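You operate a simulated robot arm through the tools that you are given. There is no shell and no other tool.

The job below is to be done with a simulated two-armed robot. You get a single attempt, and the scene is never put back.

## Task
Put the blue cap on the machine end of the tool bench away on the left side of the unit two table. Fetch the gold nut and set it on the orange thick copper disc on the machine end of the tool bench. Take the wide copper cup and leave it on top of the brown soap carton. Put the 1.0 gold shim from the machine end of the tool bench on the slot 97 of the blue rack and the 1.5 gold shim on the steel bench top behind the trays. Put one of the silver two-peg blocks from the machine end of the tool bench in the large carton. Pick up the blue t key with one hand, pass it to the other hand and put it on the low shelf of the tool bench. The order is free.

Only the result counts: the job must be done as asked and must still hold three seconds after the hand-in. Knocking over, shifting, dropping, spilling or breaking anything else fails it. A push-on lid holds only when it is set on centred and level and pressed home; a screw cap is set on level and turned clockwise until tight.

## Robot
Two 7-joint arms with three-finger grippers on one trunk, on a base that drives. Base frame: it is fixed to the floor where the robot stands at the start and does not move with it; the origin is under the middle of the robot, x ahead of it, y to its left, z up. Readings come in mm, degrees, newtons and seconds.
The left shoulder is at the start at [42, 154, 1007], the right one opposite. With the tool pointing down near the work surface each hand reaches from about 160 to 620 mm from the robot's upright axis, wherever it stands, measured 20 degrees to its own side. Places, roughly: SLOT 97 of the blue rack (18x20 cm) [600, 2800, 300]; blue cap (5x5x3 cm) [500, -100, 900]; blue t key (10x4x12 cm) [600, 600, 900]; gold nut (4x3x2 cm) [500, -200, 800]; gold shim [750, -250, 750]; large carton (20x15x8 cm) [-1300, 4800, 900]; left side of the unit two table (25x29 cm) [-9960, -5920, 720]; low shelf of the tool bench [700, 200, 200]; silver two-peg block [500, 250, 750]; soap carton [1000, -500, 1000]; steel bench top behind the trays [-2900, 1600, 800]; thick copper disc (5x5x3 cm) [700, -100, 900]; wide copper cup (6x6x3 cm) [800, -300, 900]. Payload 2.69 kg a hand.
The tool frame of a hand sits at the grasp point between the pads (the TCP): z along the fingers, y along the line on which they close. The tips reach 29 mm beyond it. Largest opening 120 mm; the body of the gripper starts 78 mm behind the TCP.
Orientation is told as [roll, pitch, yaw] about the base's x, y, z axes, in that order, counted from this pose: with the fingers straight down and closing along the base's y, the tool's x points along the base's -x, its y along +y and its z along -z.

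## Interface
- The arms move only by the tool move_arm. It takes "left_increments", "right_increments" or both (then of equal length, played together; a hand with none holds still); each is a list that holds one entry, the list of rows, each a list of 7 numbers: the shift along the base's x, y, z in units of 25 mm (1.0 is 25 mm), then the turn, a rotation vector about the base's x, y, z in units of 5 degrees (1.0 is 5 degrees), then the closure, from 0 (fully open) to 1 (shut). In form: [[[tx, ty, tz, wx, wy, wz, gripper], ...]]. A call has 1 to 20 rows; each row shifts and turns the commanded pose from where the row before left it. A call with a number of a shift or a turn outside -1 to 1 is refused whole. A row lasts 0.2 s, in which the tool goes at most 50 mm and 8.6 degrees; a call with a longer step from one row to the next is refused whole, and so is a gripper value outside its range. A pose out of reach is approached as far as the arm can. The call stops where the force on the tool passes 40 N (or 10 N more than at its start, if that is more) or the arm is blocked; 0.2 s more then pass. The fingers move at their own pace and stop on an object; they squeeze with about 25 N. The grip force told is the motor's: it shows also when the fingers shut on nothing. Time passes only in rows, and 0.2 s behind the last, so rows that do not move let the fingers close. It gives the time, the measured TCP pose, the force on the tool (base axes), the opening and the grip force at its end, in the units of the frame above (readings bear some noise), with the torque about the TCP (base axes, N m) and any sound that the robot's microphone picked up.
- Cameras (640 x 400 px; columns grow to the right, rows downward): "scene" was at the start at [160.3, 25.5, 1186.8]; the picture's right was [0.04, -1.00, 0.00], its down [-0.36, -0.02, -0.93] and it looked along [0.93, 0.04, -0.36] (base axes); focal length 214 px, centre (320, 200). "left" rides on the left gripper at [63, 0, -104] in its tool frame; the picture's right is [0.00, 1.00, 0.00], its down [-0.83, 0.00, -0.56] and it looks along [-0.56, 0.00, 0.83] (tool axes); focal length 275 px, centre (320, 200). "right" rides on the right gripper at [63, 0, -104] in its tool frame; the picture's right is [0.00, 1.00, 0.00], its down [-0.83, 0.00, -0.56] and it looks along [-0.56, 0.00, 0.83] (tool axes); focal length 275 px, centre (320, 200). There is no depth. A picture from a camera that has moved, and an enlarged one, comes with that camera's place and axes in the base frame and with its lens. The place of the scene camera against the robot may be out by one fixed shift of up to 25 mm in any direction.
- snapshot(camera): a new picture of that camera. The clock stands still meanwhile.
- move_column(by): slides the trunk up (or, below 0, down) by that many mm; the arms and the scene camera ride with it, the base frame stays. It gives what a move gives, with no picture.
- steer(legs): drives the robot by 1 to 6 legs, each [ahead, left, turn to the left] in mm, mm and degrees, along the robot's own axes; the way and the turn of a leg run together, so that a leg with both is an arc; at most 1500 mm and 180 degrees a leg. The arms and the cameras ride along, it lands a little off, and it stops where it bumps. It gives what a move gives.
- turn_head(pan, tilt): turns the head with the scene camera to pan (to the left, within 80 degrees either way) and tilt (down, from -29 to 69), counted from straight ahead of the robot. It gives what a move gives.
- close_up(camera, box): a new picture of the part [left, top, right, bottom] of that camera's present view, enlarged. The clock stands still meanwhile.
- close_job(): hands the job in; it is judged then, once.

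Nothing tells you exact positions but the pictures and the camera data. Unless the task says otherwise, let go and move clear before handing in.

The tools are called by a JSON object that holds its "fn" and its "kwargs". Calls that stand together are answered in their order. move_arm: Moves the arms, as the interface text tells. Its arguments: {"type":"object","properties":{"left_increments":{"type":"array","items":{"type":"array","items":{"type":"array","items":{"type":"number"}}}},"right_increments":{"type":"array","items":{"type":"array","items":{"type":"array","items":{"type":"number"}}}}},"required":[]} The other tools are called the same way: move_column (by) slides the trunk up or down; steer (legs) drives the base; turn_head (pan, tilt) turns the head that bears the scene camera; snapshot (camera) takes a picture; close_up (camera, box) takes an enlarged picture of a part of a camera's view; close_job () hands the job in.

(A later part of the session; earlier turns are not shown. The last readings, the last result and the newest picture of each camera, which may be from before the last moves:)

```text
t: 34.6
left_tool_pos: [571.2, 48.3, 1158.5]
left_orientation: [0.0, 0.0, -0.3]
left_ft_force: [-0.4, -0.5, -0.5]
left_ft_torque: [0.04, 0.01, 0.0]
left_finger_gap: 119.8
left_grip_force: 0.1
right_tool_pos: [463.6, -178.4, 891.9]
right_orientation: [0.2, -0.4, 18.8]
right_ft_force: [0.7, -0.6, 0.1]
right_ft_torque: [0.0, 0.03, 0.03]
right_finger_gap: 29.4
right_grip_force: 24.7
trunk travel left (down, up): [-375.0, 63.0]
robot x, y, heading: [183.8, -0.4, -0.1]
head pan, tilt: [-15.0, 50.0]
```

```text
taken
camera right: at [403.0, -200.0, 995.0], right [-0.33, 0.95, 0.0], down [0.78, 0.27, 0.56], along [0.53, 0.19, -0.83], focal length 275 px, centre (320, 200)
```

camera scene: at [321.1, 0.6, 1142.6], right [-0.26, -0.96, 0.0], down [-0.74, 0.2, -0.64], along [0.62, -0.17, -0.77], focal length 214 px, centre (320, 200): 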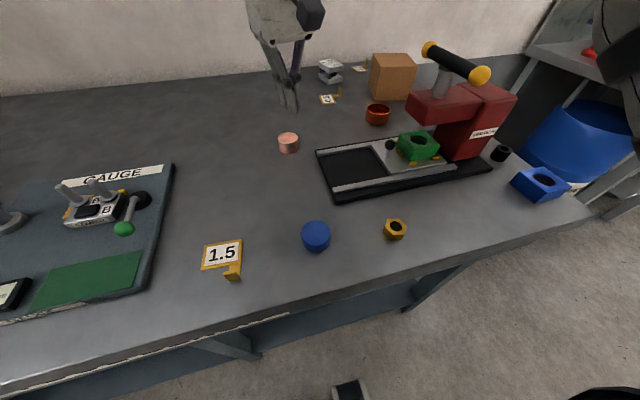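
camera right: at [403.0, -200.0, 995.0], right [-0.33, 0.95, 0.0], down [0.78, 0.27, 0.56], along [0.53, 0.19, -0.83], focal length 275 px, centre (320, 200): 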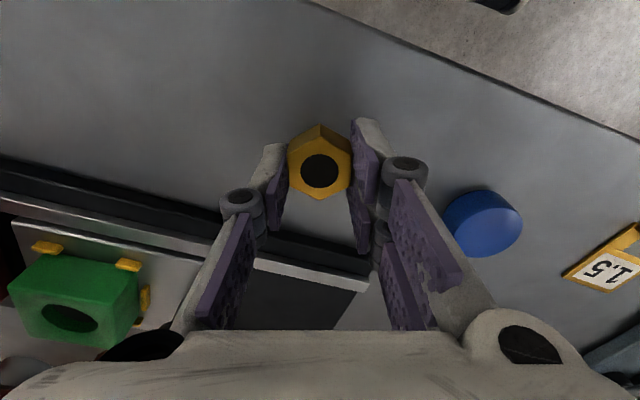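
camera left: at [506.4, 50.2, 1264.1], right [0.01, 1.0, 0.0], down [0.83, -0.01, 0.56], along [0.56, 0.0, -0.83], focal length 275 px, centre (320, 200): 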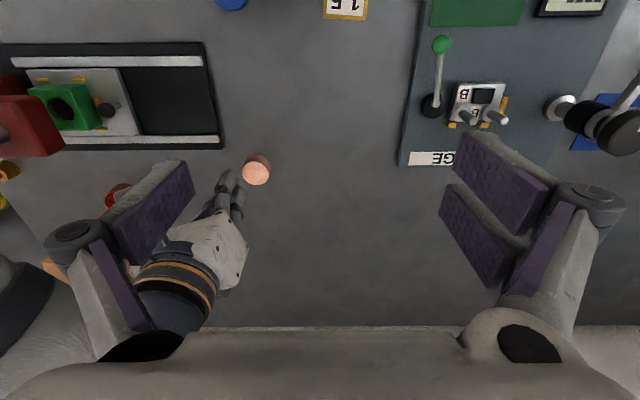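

The nut is held now. I carry it gently above the disc.

{"fn": "move_arm", "kwargs": {"right_increments": [[[0, 0, 0.4, 0, 0, 0, 1], [0, 0, 0.5, 0, 0, 0, 1], [0, 0, 0.5, 0, 0, 0, 1], [0, 0, 0.5, 0, 0, 0, 1], [0, 0, 0.3, 0, 0, 0, 1], [0.4, 0.2, 0, 0, 0, 0, 1], [0.794, 0.367, 0, 0, 0, 0, 1], [0.794, 0.367, 0, 0, 0, 0, 1], [0.794, 0.367, 0, 0, 0, 0, 1], [0.794, 0.367, 0, 0, 0, 0, 1], [0.794, 0.367, 0, 0, 0, 0, 1], [0.794, 0.367, 0, 0, 0, 0, 1], [0.794, 0.367, 0, 0, 0, 0, 1], [0.794, 0.367, 0, 0, 0, 0, 1], [0.794, 0.367, 0, 0, 0, 0, 1], [0.794, 0.367, 0, 0, 0, 0, 1], [0.794, 0.367, 0, 0, 0, 0, 1], [0.794, 0.367, 0, 0, 0, 0, 1], [0.394, 0.167, 0, 0, 0, 0, 1], [0, 0, 0, 0, 0, 0, 1]]]}}

{"fn": "snapshot", "kwargs": {"camera": "right"}}

{"fn": "snapshot", "kwargs": {"camera": "left"}}

{"fn": "snapshot", "kwargs": {"camera": "scene"}}

```text
t: 38.8
left_tool_pos: [571.5, 48.1, 1158.5]
left_orientation: [0.0, 0.0, -0.2]
left_ft_force: [0.0, 0.6, -0.5]
left_ft_torque: [-0.02, 0.01, -0.01]
left_finger_gap: 120.1
left_grip_force: 0.1
right_tool_pos: [721.5, -60.2, 944.8]
right_orientation: [0.2, -0.5, 18.8]
right_ft_force: [0.3, -0.7, -0.3]
right_ft_torque: [0.0, 0.0, -0.01]
right_finger_gap: 29.6
right_grip_force: 25.2
trunk travel left (down, up): [-375.0, 63.0]
robot x, y, heading: [181.0, -2.0, -0.3]
head pan, tilt: [-15.0, 50.0]
```

```text
taken
camera right: at [661.3, -80.7, 1047.6], right [-0.33, 0.94, 0.0], down [0.78, 0.27, 0.56], along [0.53, 0.19, -0.83], focal length 275 px, centre (320, 200)
```

right: 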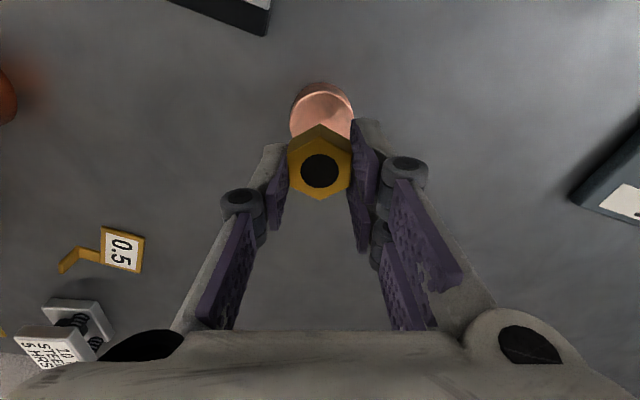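

```text
taken
camera left: at [506.6, 50.5, 1264.0], right [0.01, 1.0, 0.0], down [0.83, -0.01, 0.56], along [0.56, 0.0, -0.83], focal length 275 px, centre (320, 200)
```

left: 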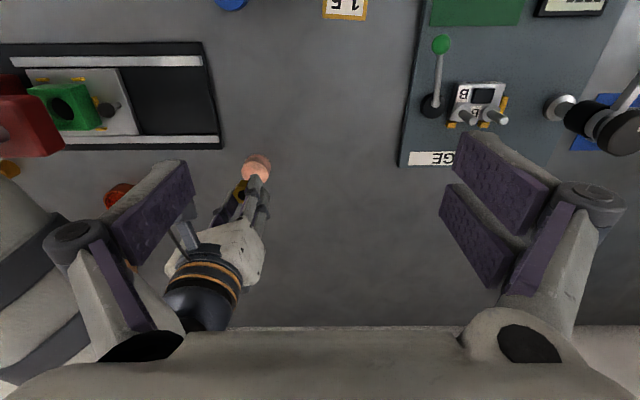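

```text
taken
camera scene: at [321.3, 0.8, 1142.6], right [-0.26, -0.96, 0.0], down [-0.74, 0.2, -0.64], along [0.62, -0.17, -0.77], focal length 214 px, centre (320, 200)
```

scene: 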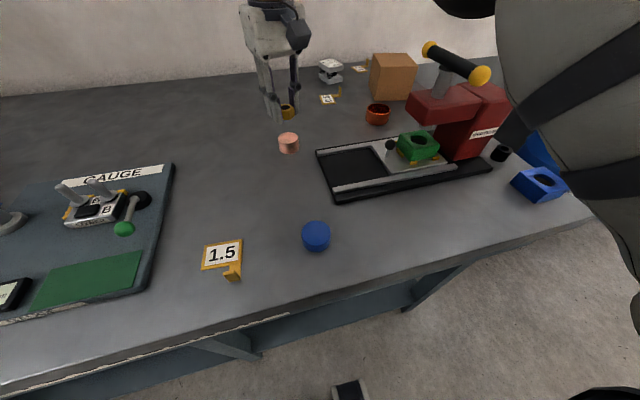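

{"fn": "close_up", "kwargs": {"camera": "right", "box": [240, 60, 400, 220]}}

{"fn": "close_up", "kwargs": {"camera": "left", "box": [200, 120, 320, 220]}}

```text
2.50 times, centred on (320, 140) of right
camera zoom: at [661.3, -80.7, 1047.6], right [-0.33, 0.94, 0.0], down [0.78, 0.27, 0.56], along [0.53, 0.19, -0.83], focal length 688 px, centre (320, 350)
```

zoom: 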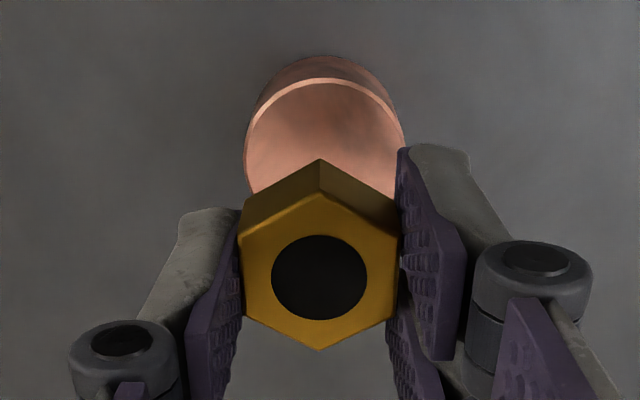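

```text
4.00 times, centred on (260, 170) of left
camera zoom: at [506.6, 50.5, 1264.0], right [0.01, 1.0, 0.0], down [0.83, -0.01, 0.56], along [0.56, 0.0, -0.83], focal length 1101 px, centre (560, 320)
```

zoom: 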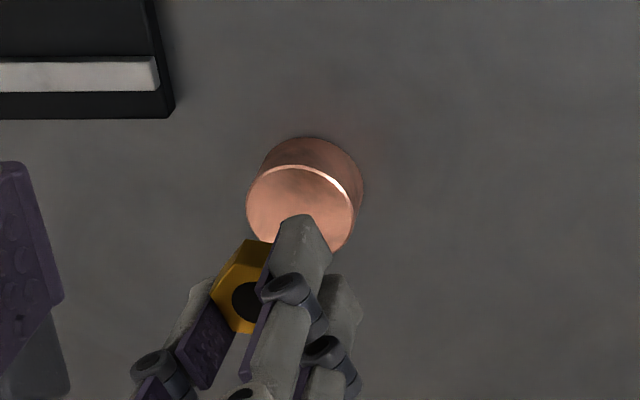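

The nut is centred over the disc to within about 1.5 mm. I lower it until it touches.

{"fn": "move_arm", "kwargs": {"right_increments": [[[-0.06, 0.03, -0.6, 0, 0, 0, 1], [0, 0, -0.6, 0, 0, 0, 1], [0, 0, -0.5, 0, 0, 0, 1], [0, 0, 0, 0, 0, 0, 1]]]}}

{"fn": "close_up", "kwargs": {"camera": "right", "box": [240, 60, 400, 220]}}

{"fn": "close_up", "kwargs": {"camera": "left", "box": [200, 120, 320, 220]}}

{"fn": "close_up", "kwargs": {"camera": "scene", "box": [240, 80, 340, 160]}}

```text
t: 39.8
left_tool_pos: [570.5, 47.5, 1158.5]
left_orientation: [0.1, 0.0, -0.2]
left_ft_force: [-0.5, -0.1, 0.1]
left_ft_torque: [-0.01, 0.02, -0.02]
left_finger_gap: 119.7
left_grip_force: 0.0
right_tool_pos: [719.4, -60.0, 902.1]
right_orientation: [0.1, -0.4, 18.8]
right_ft_force: [0.4, 0.7, -0.9]
right_ft_torque: [-0.01, 0.04, 0.01]
right_finger_gap: 29.5
right_grip_force: 25.2
trunk travel left (down, up): [-375.0, 63.0]
robot x, y, heading: [179.9, 1.4, 0.1]
head pan, tilt: [-15.0, 50.0]
```

```text
2.50 times, centred on (320, 140) of right
camera zoom: at [659.9, -80.1, 1006.0], right [-0.33, 0.95, 0.0], down [0.78, 0.27, 0.56], along [0.53, 0.19, -0.83], focal length 688 px, centre (320, 350)
```

zoom: 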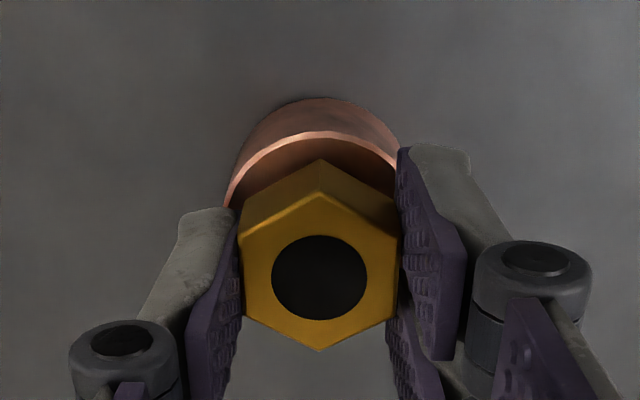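

```text
4.00 times, centred on (260, 170) of left
camera zoom: at [506.7, 50.5, 1263.9], right [0.01, 1.0, 0.0], down [0.83, -0.01, 0.56], along [0.56, 0.0, -0.83], focal length 1101 px, centre (560, 320)
```

zoom: 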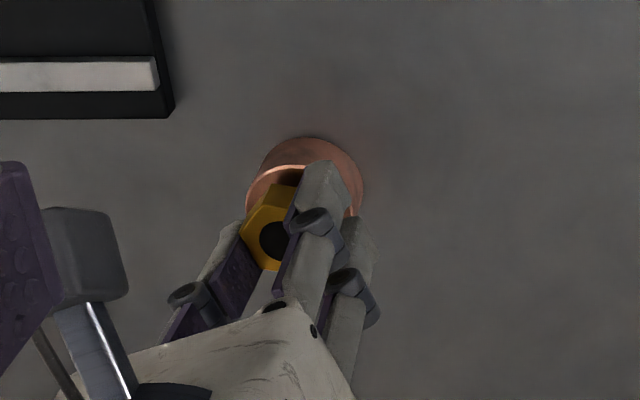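

```text
5.00 times, centred on (290, 120) of scene
camera zoom: at [321.3, 0.9, 1142.6], right [-0.26, -0.96, 0.0], down [-0.74, 0.2, -0.64], along [0.62, -0.17, -0.77], focal length 1072 px, centre (470, 600)
```

zoom: 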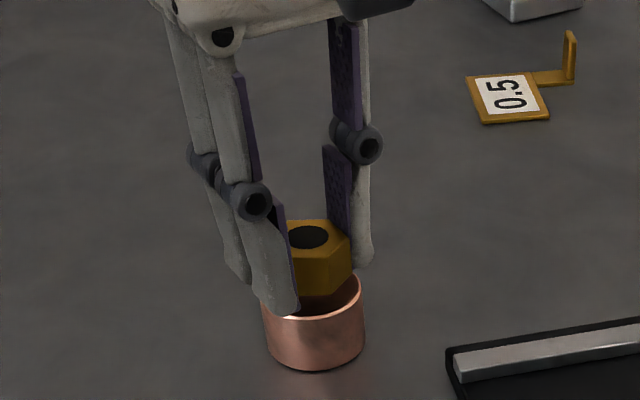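

{"fn": "move_arm", "kwargs": {"right_increments": [[[0, 0, -0.1, 0, 0, 0, 1], [0, 0, -0.06, 0, 0, 0, 1], [0, 0, 0, 0, 0, 0, 1]]]}}

{"fn": "move_arm", "kwargs": {"right_increments": [[[0, 0, -0.04, 0, 0, 0, 1], [0, 0, 0, 0, 0, 0, 1]]]}}

{"fn": "close_up", "kwargs": {"camera": "scene", "box": [240, 80, 340, 160]}}

```text
t: 40.6
left_tool_pos: [571.4, 48.7, 1158.3]
left_orientation: [0.0, 0.0, -0.2]
left_ft_force: [0.2, -1.0, 0.2]
left_ft_torque: [0.01, -0.01, 0.03]
left_finger_gap: 120.1
left_grip_force: 0.0
right_tool_pos: [720.8, -59.0, 899.4]
right_orientation: [0.2, -0.3, 18.7]
right_ft_force: [-1.3, -0.3, -0.1]
right_ft_torque: [0.03, 0.0, -0.01]
right_finger_gap: 29.4
right_grip_force: 25.2
trunk travel left (down, up): [-375.0, 63.0]
robot x, y, heading: [179.3, 1.8, -0.2]
head pan, tilt: [-15.0, 50.0]
```

```text
t: 41.2
left_tool_pos: [571.1, 48.8, 1158.6]
left_orientation: [0.0, 0.0, -0.2]
left_ft_force: [0.7, -0.1, -1.5]
left_ft_torque: [-0.01, 0.01, 0.03]
left_finger_gap: 120.0
left_grip_force: 0.0
right_tool_pos: [722.3, -58.1, 897.1]
right_orientation: [0.2, -0.4, 18.9]
right_ft_force: [-0.7, -0.5, -0.4]
right_ft_torque: [-0.02, -0.01, 0.02]
right_finger_gap: 29.1
right_grip_force: 25.3
trunk travel left (down, up): [-375.0, 63.0]
robot x, y, heading: [179.1, -1.0, 0.0]
head pan, tilt: [-15.0, 50.0]
```

```text
5.00 times, centred on (290, 120) of scene
camera zoom: at [321.4, 0.9, 1142.6], right [-0.26, -0.96, 0.0], down [-0.74, 0.2, -0.64], along [0.62, -0.17, -0.77], focal length 1072 px, centre (470, 600)
```

zoom: 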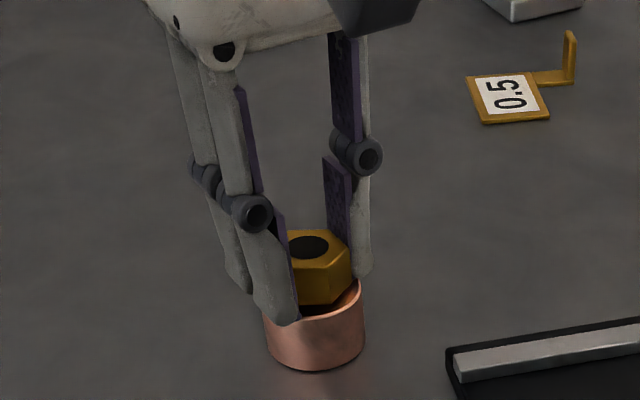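

{"fn": "move_arm", "kwargs": {"right_increments": [[[0, 0, -0.04, 0, 0, 0, 1], [0, 0, 0, 0, 0, 0, 1]]]}}

{"fn": "move_arm", "kwargs": {"right_increments": [[[0, 0, -0.04, 0, 0, 0, 1], [0, 0, 0, 0, 0, 0, 1]]]}}

{"fn": "move_arm", "kwargs": {"right_increments": [[[0, 0, -0.04, 0, 0, 0, 1], [0, 0, 0, 0, 0, 0, 1]]]}}

```text
t: 41.8
left_tool_pos: [571.6, 47.6, 1157.9]
left_orientation: [0.1, 0.1, -0.2]
left_ft_force: [0.4, 0.8, 0.2]
left_ft_torque: [0.02, 0.01, 0.01]
left_finger_gap: 120.2
left_grip_force: 0.0
right_tool_pos: [720.0, -59.5, 897.3]
right_orientation: [0.2, -0.5, 18.8]
right_ft_force: [-0.3, 0.2, 0.0]
right_ft_torque: [0.0, -0.05, -0.02]
right_finger_gap: 29.7
right_grip_force: 24.9
trunk travel left (down, up): [-375.0, 63.0]
robot x, y, heading: [179.1, 0.8, -0.1]
head pan, tilt: [-15.0, 50.0]
```

```text
t: 42.4
left_tool_pos: [570.3, 49.5, 1159.1]
left_orientation: [0.0, 0.0, -0.3]
left_ft_force: [1.3, -0.6, 0.1]
left_ft_torque: [0.02, -0.01, -0.03]
left_finger_gap: 120.1
left_grip_force: 0.0
right_tool_pos: [720.0, -58.8, 896.6]
right_orientation: [0.2, -0.4, 18.8]
right_ft_force: [0.1, 0.2, -0.9]
right_ft_torque: [0.03, 0.04, -0.02]
right_finger_gap: 29.3
right_grip_force: 25.0
trunk travel left (down, up): [-375.0, 63.0]
robot x, y, heading: [180.4, 1.8, 0.0]
head pan, tilt: [-15.0, 50.0]
```

```text
t: 43.0
left_tool_pos: [569.8, 48.5, 1158.6]
left_orientation: [0.0, 0.0, -0.3]
left_ft_force: [-0.1, 0.1, -0.1]
left_ft_torque: [0.0, 0.02, 0.0]
left_finger_gap: 120.1
left_grip_force: 0.1
right_tool_pos: [720.5, -59.3, 897.3]
right_orientation: [0.3, -0.4, 18.8]
right_ft_force: [-0.8, -0.2, 1.9]
right_ft_torque: [-0.08, 0.0, -0.02]
right_finger_gap: 29.6
right_grip_force: 25.3
trunk travel left (down, up): [-375.0, 63.0]
robot x, y, heading: [178.0, -2.1, -0.2]
head pan, tilt: [-15.0, 50.0]
```

{"fn": "move_arm", "kwargs": {"right_increments": [[[0, 0, -0.03, 0, 0, 0, 1], [0, 0, 0, 0, 0, 0, 1]]]}}

{"fn": "close_up", "kwargs": {"camera": "scene", "box": [240, 80, 340, 160]}}

```text
t: 43.6
left_tool_pos: [569.9, 49.2, 1158.7]
left_orientation: [0.0, -0.1, -0.2]
left_ft_force: [-0.9, -0.4, -0.7]
left_ft_torque: [0.0, 0.0, -0.01]
left_finger_gap: 120.1
left_grip_force: 0.1
right_tool_pos: [719.9, -58.4, 896.0]
right_orientation: [0.2, -0.4, 18.8]
right_ft_force: [0.4, 0.0, 12.8]
right_ft_torque: [-0.08, 0.01, 0.01]
right_finger_gap: 29.6
right_grip_force: 24.9
trunk travel left (down, up): [-375.0, 63.0]
robot x, y, heading: [180.6, 0.2, -0.0]
head pan, tilt: [-15.0, 50.0]
```

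```text
5.00 times, centred on (290, 120) of scene
camera zoom: at [320.4, 1.0, 1142.9], right [-0.26, -0.96, 0.0], down [-0.74, 0.2, -0.64], along [0.62, -0.17, -0.77], focal length 1072 px, centre (470, 600)
```

zoom: 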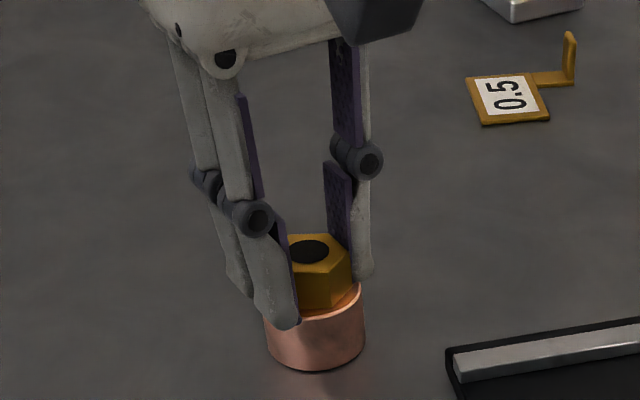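

Contact made. I ease off, open slowly and rise straight up.

{"fn": "move_arm", "kwargs": {"right_increments": [[[0, 0, 0.03, 0, 0, 0, 0.95], [0, 0, 0, 0, 0, 0, 0.7], [0, 0, 0, 0, 0, 0, 0.62], [0, 0, 0, 0, 0, 0, 0.55], [0, 0, 0.1, 0, 0, 0, 0.5], [0, 0, 0.3, 0, 0, 0, 0.5], [0, 0, 0.6, 0, 0, 0, 0.5], [0, 0, 1, 0, 0, 0, 0.5], [0, 0, 1, 0, 0, 0, 0.5], [0, 0, 0, 0, 0, 0, 0.5]]]}}

{"fn": "close_up", "kwargs": {"camera": "scene", "box": [240, 80, 340, 160]}}

{"fn": "snapshot", "kwargs": {"camera": "right"}}

```text
t: 45.8
left_tool_pos: [570.8, 48.3, 1158.5]
left_orientation: [-0.1, 0.0, -0.2]
left_ft_force: [-0.6, -0.2, -0.7]
left_ft_torque: [0.02, 0.01, 0.01]
left_finger_gap: 120.0
left_grip_force: 0.0
right_tool_pos: [722.5, -59.1, 970.5]
right_orientation: [0.2, -0.3, 18.8]
right_ft_force: [0.0, 0.2, 0.0]
right_ft_torque: [0.01, -0.01, -0.02]
right_finger_gap: 60.3
right_grip_force: 0.1
trunk travel left (down, up): [-375.0, 63.0]
robot x, y, heading: [180.2, 1.5, -0.1]
head pan, tilt: [-15.0, 50.0]
```

```text
5.00 times, centred on (290, 120) of scene
camera zoom: at [321.4, 0.8, 1142.6], right [-0.26, -0.96, 0.0], down [-0.74, 0.2, -0.64], along [0.62, -0.17, -0.77], focal length 1072 px, centre (470, 600)
```

zoom: 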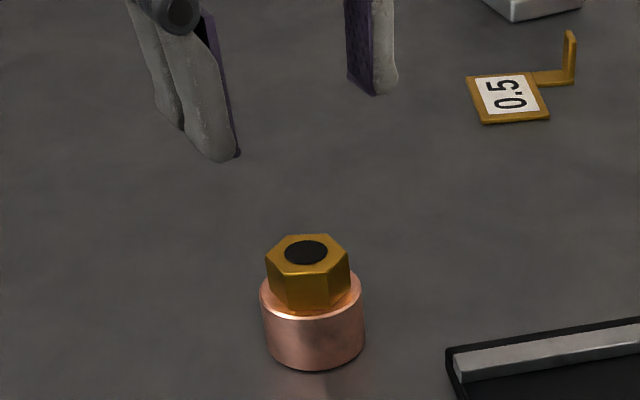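

```text
taken
camera right: at [662.0, -80.9, 1073.3], right [-0.33, 0.94, 0.0], down [0.78, 0.27, 0.56], along [0.53, 0.19, -0.83], focal length 275 px, centre (320, 200)
```

right: 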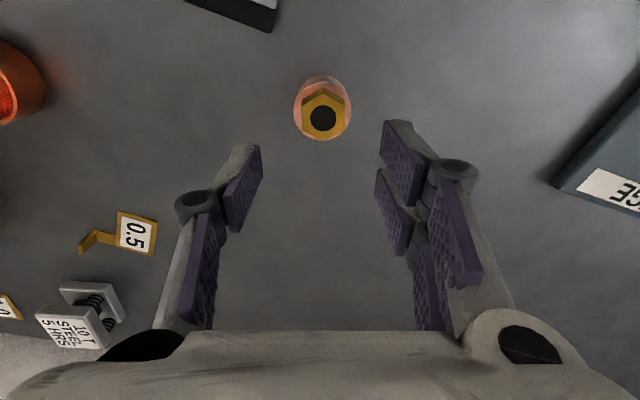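

The nut sits centred on the disc. Next is the T key: I retract the right hand and drive left to look at it.

{"fn": "move_arm", "kwargs": {"right_increments": [[[0, 0, 1, 0, 0, 0, 0.5], [0, 0, 1, 0, 0, 0, 0.5], [-1, -0.3, 1, 0, 0, -0.8, 0.5], [-1, -0.3, 1, 0, 0, -1, 0.5], [-1, -0.3, 1, 0, 0, -1, 0.5], [-1, -0.3, 1, 0, 0, -1, 0.5], [-1, -0.3, 0, 0, 0, 0, 0.5], [-1, -0.3, 0, 0, 0, 0, 0.5], [-1, -0.3, 0, 0, 0, 0, 0.5], [-1, -0.3, 0, 0, 0, 0, 0.5], [-0.5, -0.3, 0, 0, 0, 0, 0.5], [0, 0, 0, 0, 0, 0, 0.5]]]}}

{"fn": "steer", "kwargs": {"legs": [[0, 400, 0]]}}

{"fn": "turn_head", "kwargs": {"pan": 20, "tilt": 35}}

{"fn": "snapshot", "kwargs": {"camera": "scene"}}

{"fn": "snapshot", "kwargs": {"camera": "left"}}

```text
t: 48.4
left_tool_pos: [570.5, 48.6, 1159.3]
left_orientation: [0.0, -0.1, -0.3]
left_ft_force: [0.2, 0.0, -0.9]
left_ft_torque: [0.0, 0.01, -0.01]
left_finger_gap: 120.1
left_grip_force: 0.1
right_tool_pos: [511.6, -125.0, 1120.9]
right_orientation: [0.2, -0.4, -0.1]
right_ft_force: [-0.8, 0.3, -0.5]
right_ft_torque: [0.03, -0.03, 0.01]
right_finger_gap: 60.0
right_grip_force: 0.1
right hand out of reach, approached as far as the arm can: row 2, 3
trunk travel left (down, up): [-375.0, 63.0]
robot x, y, heading: [179.0, 0.4, -0.2]
head pan, tilt: [-15.0, 50.0]
```

```text
t: 52.1
left_tool_pos: [570.1, 456.6, 1158.1]
left_orientation: [0.0, 0.0, 0.2]
left_ft_force: [0.7, 0.0, 0.2]
left_ft_torque: [-0.03, 0.01, -0.01]
left_finger_gap: 120.1
left_grip_force: 0.0
right_tool_pos: [512.8, 283.7, 1119.6]
right_orientation: [0.1, -0.4, 0.3]
right_ft_force: [-0.9, -0.5, -0.7]
right_ft_torque: [-0.02, -0.01, 0.01]
right_finger_gap: 60.1
right_grip_force: 0.0
trunk travel left (down, up): [-375.0, 63.0]
robot x, y, heading: [177.2, 407.0, 0.2]
head pan, tilt: [-15.0, 50.0]
```

```text
t: 53.1
left_tool_pos: [570.8, 455.7, 1159.2]
left_orientation: [0.0, 0.0, 0.2]
left_ft_force: [0.0, -0.3, 0.0]
left_ft_torque: [0.0, -0.01, -0.01]
left_finger_gap: 119.9
left_grip_force: 0.1
right_tool_pos: [512.8, 282.0, 1120.9]
right_orientation: [0.2, -0.4, 0.2]
right_ft_force: [-0.5, 0.3, 0.0]
right_ft_torque: [0.0, 0.02, 0.03]
right_finger_gap: 60.1
right_grip_force: 0.1
trunk travel left (down, up): [-375.0, 63.0]
robot x, y, heading: [180.5, 406.8, -0.0]
head pan, tilt: [20.0, 35.0]
```

```text
taken
camera scene: at [329.8, 457.4, 1164.3], right [0.34, -0.94, 0.0], down [-0.54, -0.2, -0.82], along [0.77, 0.28, -0.57], focal length 214 px, centre (320, 200)
```

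scene: 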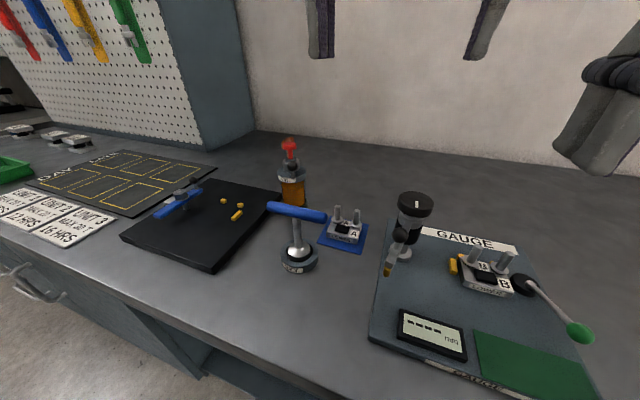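

```text
taken
camera left: at [506.4, 458.2, 1263.9], right [0.0, 1.0, 0.0], down [0.83, 0.0, 0.56], along [0.56, 0.0, -0.83], focal length 275 px, centre (320, 200)
```

left: 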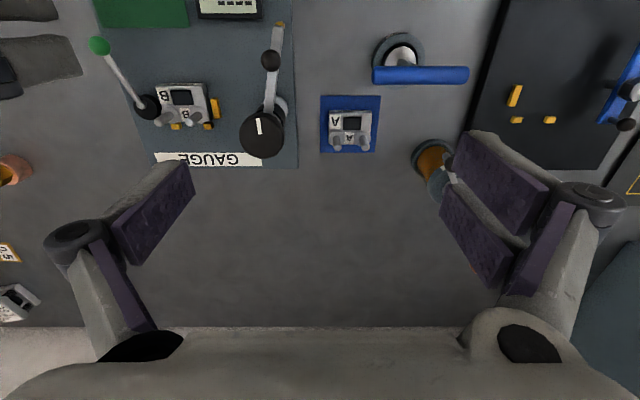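

Blocks A (on a blue pad) and B (on the gauge tray) both lie here; the rough position given fits B. I look closer at B, the key and A.

{"fn": "close_up", "kwargs": {"camera": "scene", "box": [430, 225, 610, 345]}}

{"fn": "close_up", "kwargs": {"camera": "left", "box": [80, 20, 300, 170]}}

{"fn": "close_up", "kwargs": {"camera": "scene", "box": [250, 180, 370, 280]}}

{"fn": "close_up", "kwargs": {"camera": "left", "box": [310, 20, 490, 160]}}

```text
3.33 times, centred on (520, 285) of scene
camera zoom: at [329.8, 457.4, 1164.3], right [0.34, -0.94, 0.0], down [-0.54, -0.2, -0.82], along [0.77, 0.28, -0.57], focal length 715 px, centre (-347, -83)
```

zoom: 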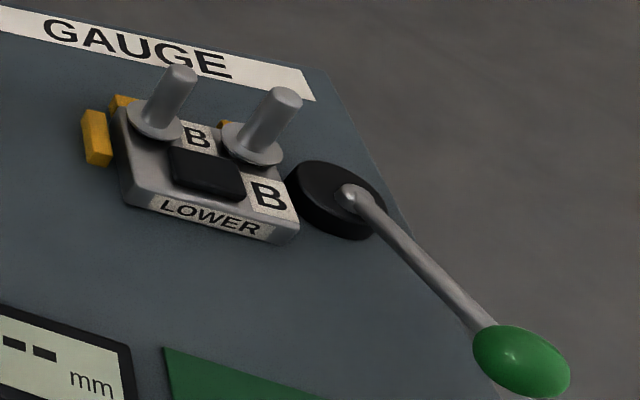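

```text
2.67 times, centred on (190, 95) of left
camera zoom: at [506.4, 458.2, 1263.9], right [0.0, 1.0, 0.0], down [0.83, 0.0, 0.56], along [0.56, 0.0, -0.83], focal length 734 px, centre (667, 480)
```

zoom: 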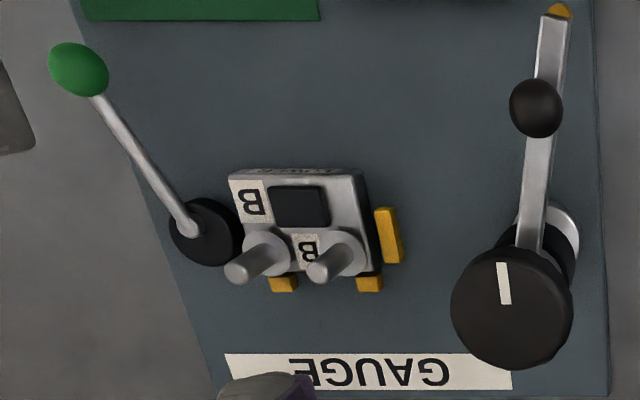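

```text
4.00 times, centred on (310, 230) of scene
camera zoom: at [329.8, 457.4, 1164.3], right [0.34, -0.94, 0.0], down [-0.54, -0.2, -0.82], along [0.77, 0.28, -0.57], focal length 858 px, centre (360, 80)
```

zoom: 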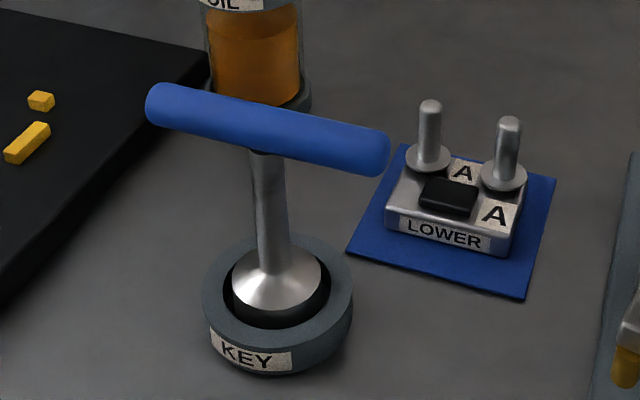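

```text
2.86 times, centred on (400, 90) of left
camera zoom: at [506.4, 458.2, 1263.9], right [0.0, 1.0, 0.0], down [0.83, 0.0, 0.56], along [0.56, 0.0, -0.83], focal length 786 px, centre (91, 514)
```

zoom: 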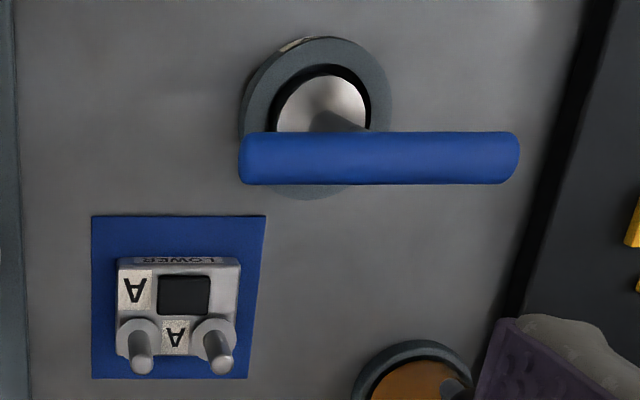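

Key foot stands at about [556,565] with its bar along y near z 955. I'll turn the left hand -90° (camera outward) above the bar's left end and take a picture.

{"fn": "move_arm", "kwargs": {"left_increments": [[[-0.022, 0.322, -0.175, 0, 0, -1, 0.5], [-0.022, 0.322, -0.175, 0, 0, -1, 0.5], [-0.022, 0.322, -0.175, 0, 0, -1, 0.5], [-0.022, 0.322, -0.175, 0, 0, -1, 0.5], [-0.022, 0.322, -0.175, 0, 0, -1, 0.5], [-0.022, 0.322, -0.175, 0, 0, -1, 0.5], [-0.022, 0.322, -0.175, 0, 0, -1, 0.5], [-0.022, 0.322, -0.175, 0, 0, -1, 0.5], [-0.022, 0.322, -0.175, 0, 0, -1, 0.5], [-0.022, 0.322, -0.175, 0, 0, -1, 0.5], [-0.022, 0.322, -0.175, 0, 0, -1, 0.5], [-0.022, 0.322, -0.175, 0, 0, -1, 0.5], [-0.022, 0.322, -0.175, 0, 0, -1, 0.5], [-0.022, 0.322, -0.175, 0, 0, -1, 0.5], [-0.022, 0.322, -0.175, 0, 0, -1, 0.5], [-0.022, 0.322, -0.175, 0, 0, -1, 0.5], [-0.022, 0.322, -0.175, 0, 0, -1, 0.5], [-0.022, 0.322, -0.175, 0, 0, -1, 0.5], [0, 0, 0, 0, 0, 0, 0.5]]]}}

{"fn": "snapshot", "kwargs": {"camera": "left"}}

{"fn": "snapshot", "kwargs": {"camera": "scene"}}

```text
t: 57.1
left_tool_pos: [561.0, 602.2, 1079.6]
left_orientation: [0.0, 0.0, -89.9]
left_ft_force: [0.0, -0.2, -1.7]
left_ft_torque: [-0.02, 0.01, -0.03]
left_finger_gap: 60.0
left_grip_force: 0.0
right_tool_pos: [512.4, 282.8, 1118.6]
right_orientation: [0.2, -0.4, 0.2]
right_ft_force: [0.0, 0.1, 0.3]
right_ft_torque: [-0.01, -0.03, -0.03]
right_finger_gap: 59.8
right_grip_force: 0.1
trunk travel left (down, up): [-375.0, 63.0]
robot x, y, heading: [179.8, 405.2, 0.2]
head pan, tilt: [20.0, 35.0]
```

```text
taken
camera left: at [560.4, 666.9, 1184.6], right [1.0, 0.0, 0.0], down [0.0, -0.83, 0.56], along [0.0, -0.56, -0.83], focal length 275 px, centre (320, 200)
```

left: 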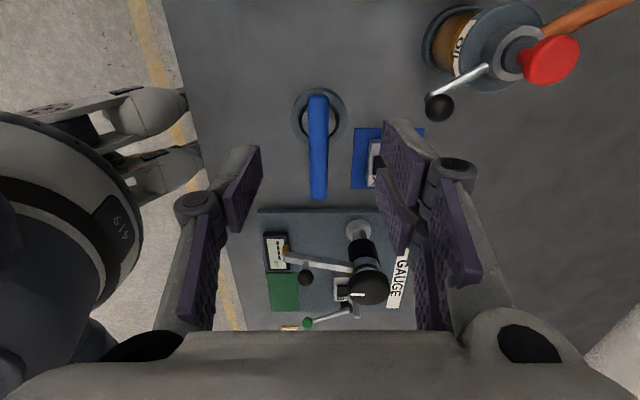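

```text
taken
camera scene: at [329.7, 457.4, 1164.3], right [0.34, -0.94, 0.0], down [-0.54, -0.2, -0.82], along [0.77, 0.28, -0.57], focal length 214 px, centre (320, 200)
```

scene: 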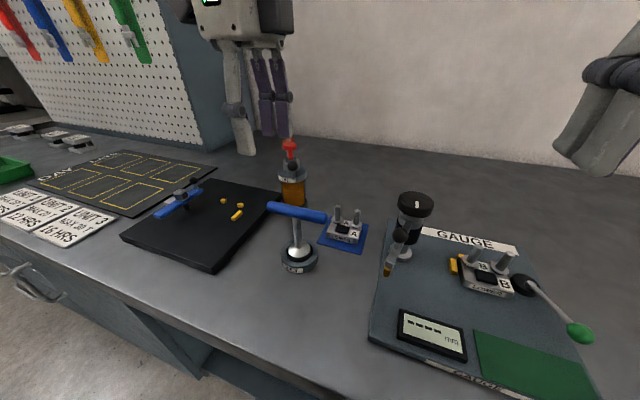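

Bar runs from y 514 to 613 at x≈559.6, z≈951. I descend on its left end (y≈602) and grip.

{"fn": "move_arm", "kwargs": {"left_increments": [[[-0.05, 0, -1, 0, 0, 0, 0.5], [0, 0, -1, 0, 0, 0, 0.5], [0, 0, -1, 0, 0, 0, 0.5], [0, 0, -1, 0, 0, 0, 0.5], [0, 0, -0.5, 0, 0, 0, 0.5], [0, 0, -0.4, 0, 0, 0, 0.5], [0, 0, 0, 0, 0, 0, 0.5]]]}}

{"fn": "snapshot", "kwargs": {"camera": "left"}}

{"fn": "close_up", "kwargs": {"camera": "scene", "box": [210, 140, 370, 280]}}

```text
t: 58.7
left_tool_pos: [559.9, 603.0, 957.2]
left_orientation: [-0.1, 0.0, -89.8]
left_ft_force: [0.3, 0.0, 1.0]
left_ft_torque: [-0.03, -0.02, 0.0]
left_finger_gap: 59.9
left_grip_force: 0.1
right_tool_pos: [512.9, 280.8, 1120.5]
right_orientation: [0.2, -0.4, 0.2]
right_ft_force: [0.7, -0.3, -0.2]
right_ft_torque: [-0.03, 0.01, -0.01]
right_finger_gap: 60.0
right_grip_force: 0.1
trunk travel left (down, up): [-375.0, 63.0]
robot x, y, heading: [176.5, 407.1, -0.1]
head pan, tilt: [20.0, 35.0]
```

```text
taken
camera left: at [558.5, 667.0, 1062.4], right [1.0, 0.0, 0.0], down [0.0, -0.83, 0.56], along [0.0, -0.56, -0.83], focal length 275 px, centre (320, 200)
```

left: 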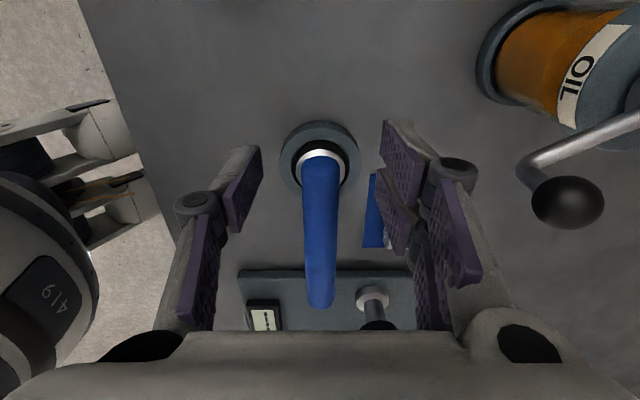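

```text
2.86 times, centred on (290, 210) of scene
camera zoom: at [329.7, 457.4, 1164.3], right [0.34, -0.94, 0.0], down [-0.54, -0.2, -0.82], along [0.77, 0.28, -0.57], focal length 613 px, centre (406, 171)
```

zoom: 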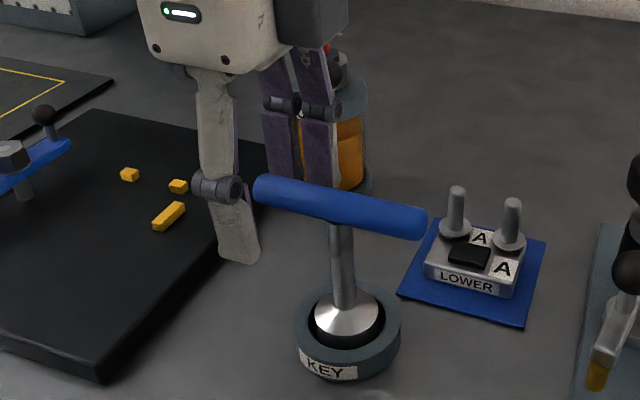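

{"fn": "move_arm", "kwargs": {"left_increments": [[[0, 0, 0, 0, 0, 0, 1], [0, 0, 0, 0, 0, 0, 1], [0, 0, 0, 0, 0, 0, 1], [0, 0, 0, 0, 0, 0, 1]]]}}

{"fn": "move_arm", "kwargs": {"left_increments": [[[0, 0, 0.15, 0, 0, 0, 1], [0, 0, 0.2, 0, 0, 0, 1], [0, 0, 0.3, 0, 0, 0, 1], [0, 0, 0.4, 0, 0, 0, 1], [0, 0, 0, 0, 0, 0, 1]]]}}

{"fn": "close_up", "kwargs": {"camera": "scene", "box": [210, 140, 370, 280]}}

```text
t: 59.7
left_tool_pos: [560.4, 602.5, 957.5]
left_orientation: [0.0, 0.1, -89.8]
left_ft_force: [0.2, 0.3, 0.1]
left_ft_torque: [0.04, 0.0, -0.01]
left_finger_gap: 16.2
left_grip_force: 24.7
right_tool_pos: [512.9, 281.9, 1120.9]
right_orientation: [0.2, -0.4, 0.2]
right_ft_force: [0.5, 0.4, -0.7]
right_ft_torque: [-0.01, 0.01, 0.0]
right_finger_gap: 60.0
right_grip_force: 0.1
trunk travel left (down, up): [-375.0, 63.0]
robot x, y, heading: [180.2, 405.0, 0.1]
head pan, tilt: [20.0, 35.0]
```

```text
t: 60.9
left_tool_pos: [561.3, 602.6, 981.8]
left_orientation: [0.1, -0.1, -89.8]
left_ft_force: [0.0, 0.3, -2.2]
left_ft_torque: [0.09, -0.02, 0.01]
left_finger_gap: 16.4
left_grip_force: 25.2
right_tool_pos: [512.8, 281.6, 1120.9]
right_orientation: [0.1, -0.3, 0.2]
right_ft_force: [0.4, -0.2, -0.7]
right_ft_torque: [0.02, -0.01, 0.0]
right_finger_gap: 60.1
right_grip_force: 0.0
trunk travel left (down, up): [-375.0, 63.0]
robot x, y, heading: [179.6, 408.2, 0.3]
head pan, tilt: [20.0, 35.0]
```

```text
2.86 times, centred on (290, 210) of scene
camera zoom: at [329.9, 457.5, 1164.3], right [0.34, -0.94, 0.0], down [-0.54, -0.2, -0.82], along [0.77, 0.28, -0.57], focal length 613 px, centre (406, 171)
```

zoom: 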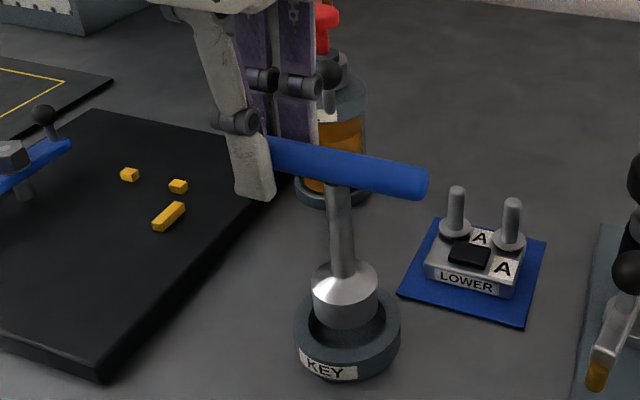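

The key is lifted (about 0.2 kg). I bring it to a handover point in front of the robot, and turn the right hand +90° meanwhile.

{"fn": "move_arm", "kwargs": {"left_increments": [[[0, 0, 0.6, 0, 0, 0, 1], [0, 0, 0.8, 0, 0, 0, 1], [0, 0, 0.8, 0, 0, 0, 1], [0, 0, 0.8, 0, 0, 0, 1], [0, 0, 0.6, 0, 0, 0, 1], [-0.2, -0.35, 0.2, 0, 0, 0, 1], [-0.3, -0.5, 0.2, 0, 0, 0, 1], [-0.3, -0.5, 0, 0, 0, 0, 1], [-0.3, -0.5, 0, 0, 0, 0, 1], [-0.3, -0.5, 0, 0, 0, 0, 1], [-0.3, -0.5, 0, 0, 0, 0, 1], [-0.3, -0.5, 0, 0, 0, 0, 1], [-0.3, -0.5, 0, 0, 0, 0, 1], [-0.3, -0.5, 0, 0, 0, 0, 1], [-0.3, -0.5, 0, 0, 0, 0, 1], [-0.3, -0.5, 0, 0, 0, 0, 1], [0, 0, 0, 0, 0, 0, 1], [0, 0, 0, 0, 0, 0, 1]]], "right_increments": [[[-0.2, 0, 0, 0, 0, 1, 0.5], [-0.2, 0, 0, 0, 0, 1, 0.5], [-0.2, 0, 0, 0, 0, 1, 0.5], [-0.2, 0, 0, 0, 0, 1, 0.5], [-0.2, 0, 0, 0, 0, 1, 0.5], [-0.2, 0, 0, 0, 0, 1, 0.5], [-0.2, 0, 0, 0, 0, 1, 0.5], [-0.2, 0, 0, 0, 0, 1, 0.5], [-0.2, 0, 0, 0, 0, 1, 0.5], [-0.2, 0, 0, 0, 0, 1, 0.5], [-0.2, 0, 0, 0, 0, 1, 0.5], [-0.2, 0, 0, 0, 0, 1, 0.5], [-0.2, 0, 0, 0, 0, 1, 0.5], [-0.2, 0, 0, 0, 0, 1, 0.5], [-0.2, 0, 0, 0, 0, 1, 0.5], [-0.2, 0, 0, 0, 0, 1, 0.5], [-0.2, 0, 0, 0, 0, 1, 0.5], [-0.2, 0, 0, 0, 0, 1, 0.5]]]}}

{"fn": "turn_head", "kwargs": {"pan": 0, "tilt": 25}}

{"fn": "snapshot", "kwargs": {"camera": "scene"}}

{"fn": "snapshot", "kwargs": {"camera": "left"}}

{"fn": "snapshot", "kwargs": {"camera": "right"}}

```text
t: 64.7
left_tool_pos: [479.8, 468.6, 1084.2]
left_orientation: [0.1, 0.0, -89.8]
left_ft_force: [0.6, 0.6, -2.5]
left_ft_torque: [0.12, 0.0, 0.02]
left_finger_gap: 16.3
left_grip_force: 25.1
right_tool_pos: [421.7, 282.1, 1121.0]
right_orientation: [0.1, -0.4, 90.3]
right_ft_force: [0.2, -0.4, 0.5]
right_ft_torque: [0.01, 0.03, -0.01]
right_finger_gap: 60.0
right_grip_force: 0.1
trunk travel left (down, up): [-375.0, 63.0]
robot x, y, heading: [177.3, 404.2, 0.5]
head pan, tilt: [20.0, 35.0]
```

```text
t: 65.5
left_tool_pos: [480.7, 468.7, 1084.1]
left_orientation: [-0.1, 0.0, -89.9]
left_ft_force: [0.7, -0.1, -2.5]
left_ft_torque: [0.09, -0.01, -0.03]
left_finger_gap: 16.4
left_grip_force: 25.7
right_tool_pos: [422.8, 281.9, 1120.4]
right_orientation: [0.3, -0.4, 90.3]
right_ft_force: [0.7, 0.2, -0.2]
right_ft_torque: [0.0, -0.01, -0.01]
right_finger_gap: 60.1
right_grip_force: 0.0
trunk travel left (down, up): [-375.0, 63.0]
robot x, y, heading: [176.6, 404.2, 0.3]
head pan, tilt: [0.0, 25.0]
```

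```text
taken
camera scene: at [339.3, 427.5, 1180.0], right [0.0, -1.0, 0.0], down [-0.42, 0.0, -0.91], along [0.91, 0.0, -0.42], focal length 214 px, centre (320, 200)
```

scene: 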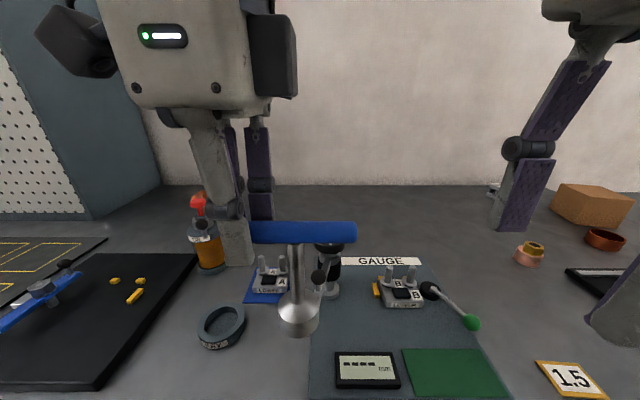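

```text
taken
camera left: at [479.7, 532.9, 1189.1], right [1.0, 0.0, 0.0], down [0.0, -0.83, 0.56], along [0.0, -0.56, -0.83], focal length 275 px, centre (320, 200)
```

left: 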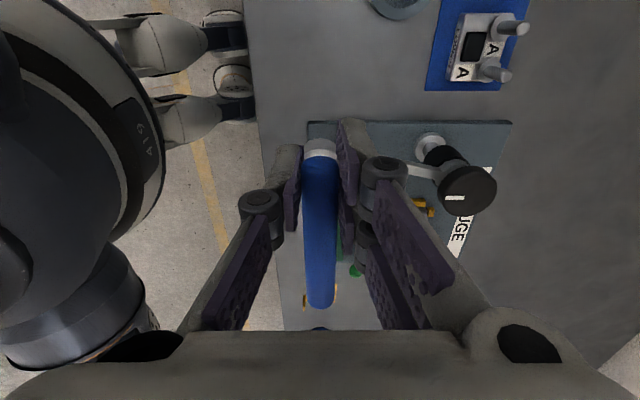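

```text
taken
camera right: at [423.1, 218.7, 1223.5], right [-1.0, -0.01, 0.0], down [0.0, 0.83, 0.56], along [-0.01, 0.56, -0.83], focal length 275 px, centre (320, 200)
```

right: 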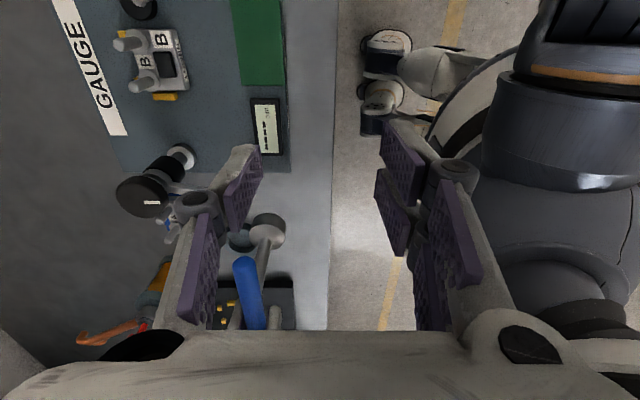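

The key hangs straight from the left hand. The right hand shall take the stem with fingers pointing forward and its camera on top; I test that wrist turn at a safe distance.

{"fn": "move_arm", "kwargs": {"right_increments": [[[0, -0.2, 0, 0, 0, 1, 0.6], [0, -0.2, 0, 0, 0, 1, 0.6], [0, -0.2, 0, 0, 0, 1, 0.6], [0, -0.2, 0, 0, 0, 1, 0.6], [0, -0.2, 0, 0, 0, 1, 0.6], [0, -0.2, 0, 0, 0, 1, 0.6], [0, 0, 0, 0, 0, 1, 0.6], [0, 0, 0, 0, 0, 1, 0.6], [0, 0, 0, 0, 0, 1, 0.6], [0, 0, 0, 0, 0, 1, 0.6], [0, 0, 0, 0, 0, 1, 0.6], [0, 0, 0, 0, 0, 1, 0.6], [0, 0, 0, 0, 0, 1, 0.6], [0, 0, 0, 0, 0, 1, 0.6], [0, 0, 0, 0, 0, 1, 0.6], [0, 0, 0, 0, 0, 1, 0.6], [0, 0, 0, 0, 0, 1, 0.6], [0, 0, 0, 0, 0, 1, 0.6]]]}}

```text
t: 69.3
left_tool_pos: [481.2, 467.1, 1084.2]
left_orientation: [-0.1, 0.0, -89.8]
left_ft_force: [0.8, -0.1, -2.7]
left_ft_torque: [0.12, -0.03, 0.01]
left_finger_gap: 16.2
left_grip_force: 24.5
right_tool_pos: [422.9, 252.5, 1120.3]
right_orientation: [0.2, -0.3, -179.7]
right_ft_force: [-0.2, -0.1, 0.6]
right_ft_torque: [0.03, 0.01, 0.0]
right_finger_gap: 47.8
right_grip_force: 0.0
trunk travel left (down, up): [-375.0, 63.0]
robot x, y, heading: [179.9, 405.2, 0.2]
head pan, tilt: [0.0, 25.0]
```

{"fn": "move_arm", "kwargs": {"right_increments": [[[0.1, 0, -0.1, 0.8, -0.8, 0.8, 0.6], [0.1, 0, -0.1, 0.8, -0.8, 0.8, 0.6], [0.1, 0, -0.1, 0.8, -0.8, 0.8, 0.6], [0.1, 0, -0.1, 0.8, -0.8, 0.8, 0.6], [0.1, 0, -0.1, 0.8, -0.8, 0.8, 0.6], [0.1, 0, -0.1, 0.8, -0.8, 0.8, 0.6], [0.1, 0, -0.1, 0.8, -0.8, 0.8, 0.6], [0.1, 0, -0.1, 0.8, -0.8, 0.8, 0.6]]]}}

{"fn": "snapshot", "kwargs": {"camera": "scene"}}

```text
t: 71.1
left_tool_pos: [480.3, 467.1, 1083.3]
left_orientation: [0.0, 0.0, -89.8]
left_ft_force: [0.1, 0.7, -1.7]
left_ft_torque: [0.07, -0.02, 0.0]
left_finger_gap: 16.2
left_grip_force: 24.9
right_tool_pos: [443.3, 251.7, 1099.9]
right_orientation: [-24.6, 38.3, -154.6]
right_ft_force: [0.4, -0.3, 0.1]
right_ft_torque: [0.02, 0.0, -0.01]
right_finger_gap: 48.2
right_grip_force: 0.0
trunk travel left (down, up): [-375.0, 63.0]
robot x, y, heading: [174.4, 403.6, 0.3]
head pan, tilt: [0.0, 25.0]
```

```text
taken
camera scene: at [339.3, 427.1, 1180.1], right [0.0, -1.0, 0.0], down [-0.42, 0.0, -0.91], along [0.91, 0.0, -0.42], focal length 214 px, centre (320, 200)
```

scene: 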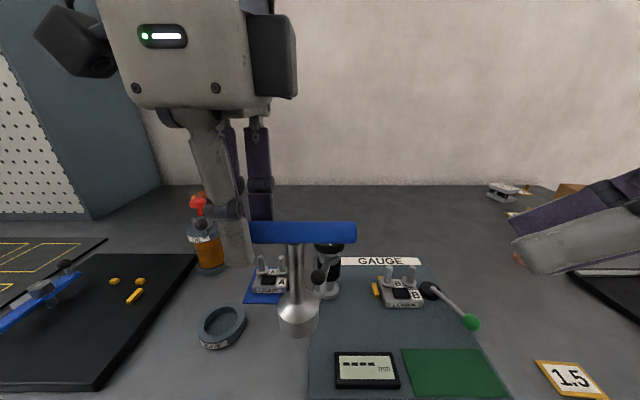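

{"fn": "move_arm", "kwargs": {"right_increments": [[[0.1, 0, -0.1, 0.8, -0.8, 0.8, 0.6], [0.1, 0, -0.1, 0.8, -0.8, 0.8, 0.6], [0.1, 0, -0.1, 0.8, -0.8, 0.8, 0.6], [0.1, 0, -0.1, 0.8, -0.8, 0.8, 0.6], [0.1, 0, -0.1, 0.8, -0.8, 0.8, 0.6], [0.1, 0, -0.1, 0.8, -0.8, 0.8, 0.6], [0.1, 0, -0.1, 0.8, -0.8, 0.8, 0.6], [0.1, 0, -0.1, 0.8, -0.8, 0.8, 0.6], [0.1, 0, -0.1, 0.8, -0.8, 0.8, 0.6], [0, 0, 0, 0.26, -0.26, 0.26, 0.6], [0, 0, 0, 0, 0, 0, 0.6]]]}}

{"fn": "snapshot", "kwargs": {"camera": "scene"}}

{"fn": "snapshot", "kwargs": {"camera": "right"}}

```text
t: 73.5
left_tool_pos: [481.2, 467.9, 1083.0]
left_orientation: [-0.1, 0.0, -89.8]
left_ft_force: [-0.3, -0.6, -2.3]
left_ft_torque: [0.11, 0.02, 0.01]
left_finger_gap: 16.5
left_grip_force: 24.9
right_tool_pos: [452.2, 254.1, 1092.5]
right_orientation: [-32.2, 57.0, -146.2]
right_ft_force: [0.4, -0.9, 0.3]
right_ft_torque: [0.02, -0.01, -0.03]
right_finger_gap: 47.9
right_grip_force: 0.0
right hand out of reach, approached as far as the arm can: row 4, 5, 6, 7, 8, 9
trunk travel left (down, up): [-375.0, 63.0]
robot x, y, heading: [181.5, 403.4, 0.3]
head pan, tilt: [0.0, 25.0]
```

```text
taken
camera scene: at [339.3, 427.4, 1180.1], right [0.0, -1.0, 0.0], down [-0.42, 0.0, -0.91], along [0.91, 0.0, -0.42], focal length 214 px, centre (320, 200)
```

scene: 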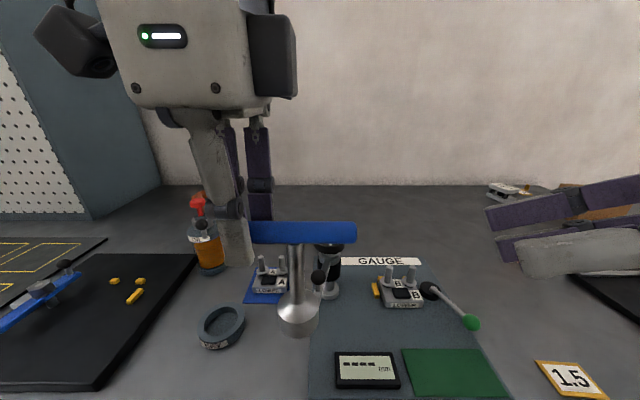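

```text
taken
camera right: at [448.5, 185.9, 1192.3], right [0.84, -0.45, -0.29], down [-0.54, -0.72, -0.44], along [-0.01, 0.53, -0.85], focal length 275 px, centre (320, 200)
```

right: 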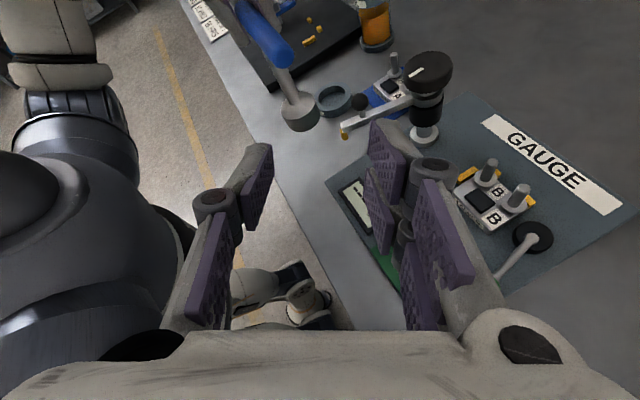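

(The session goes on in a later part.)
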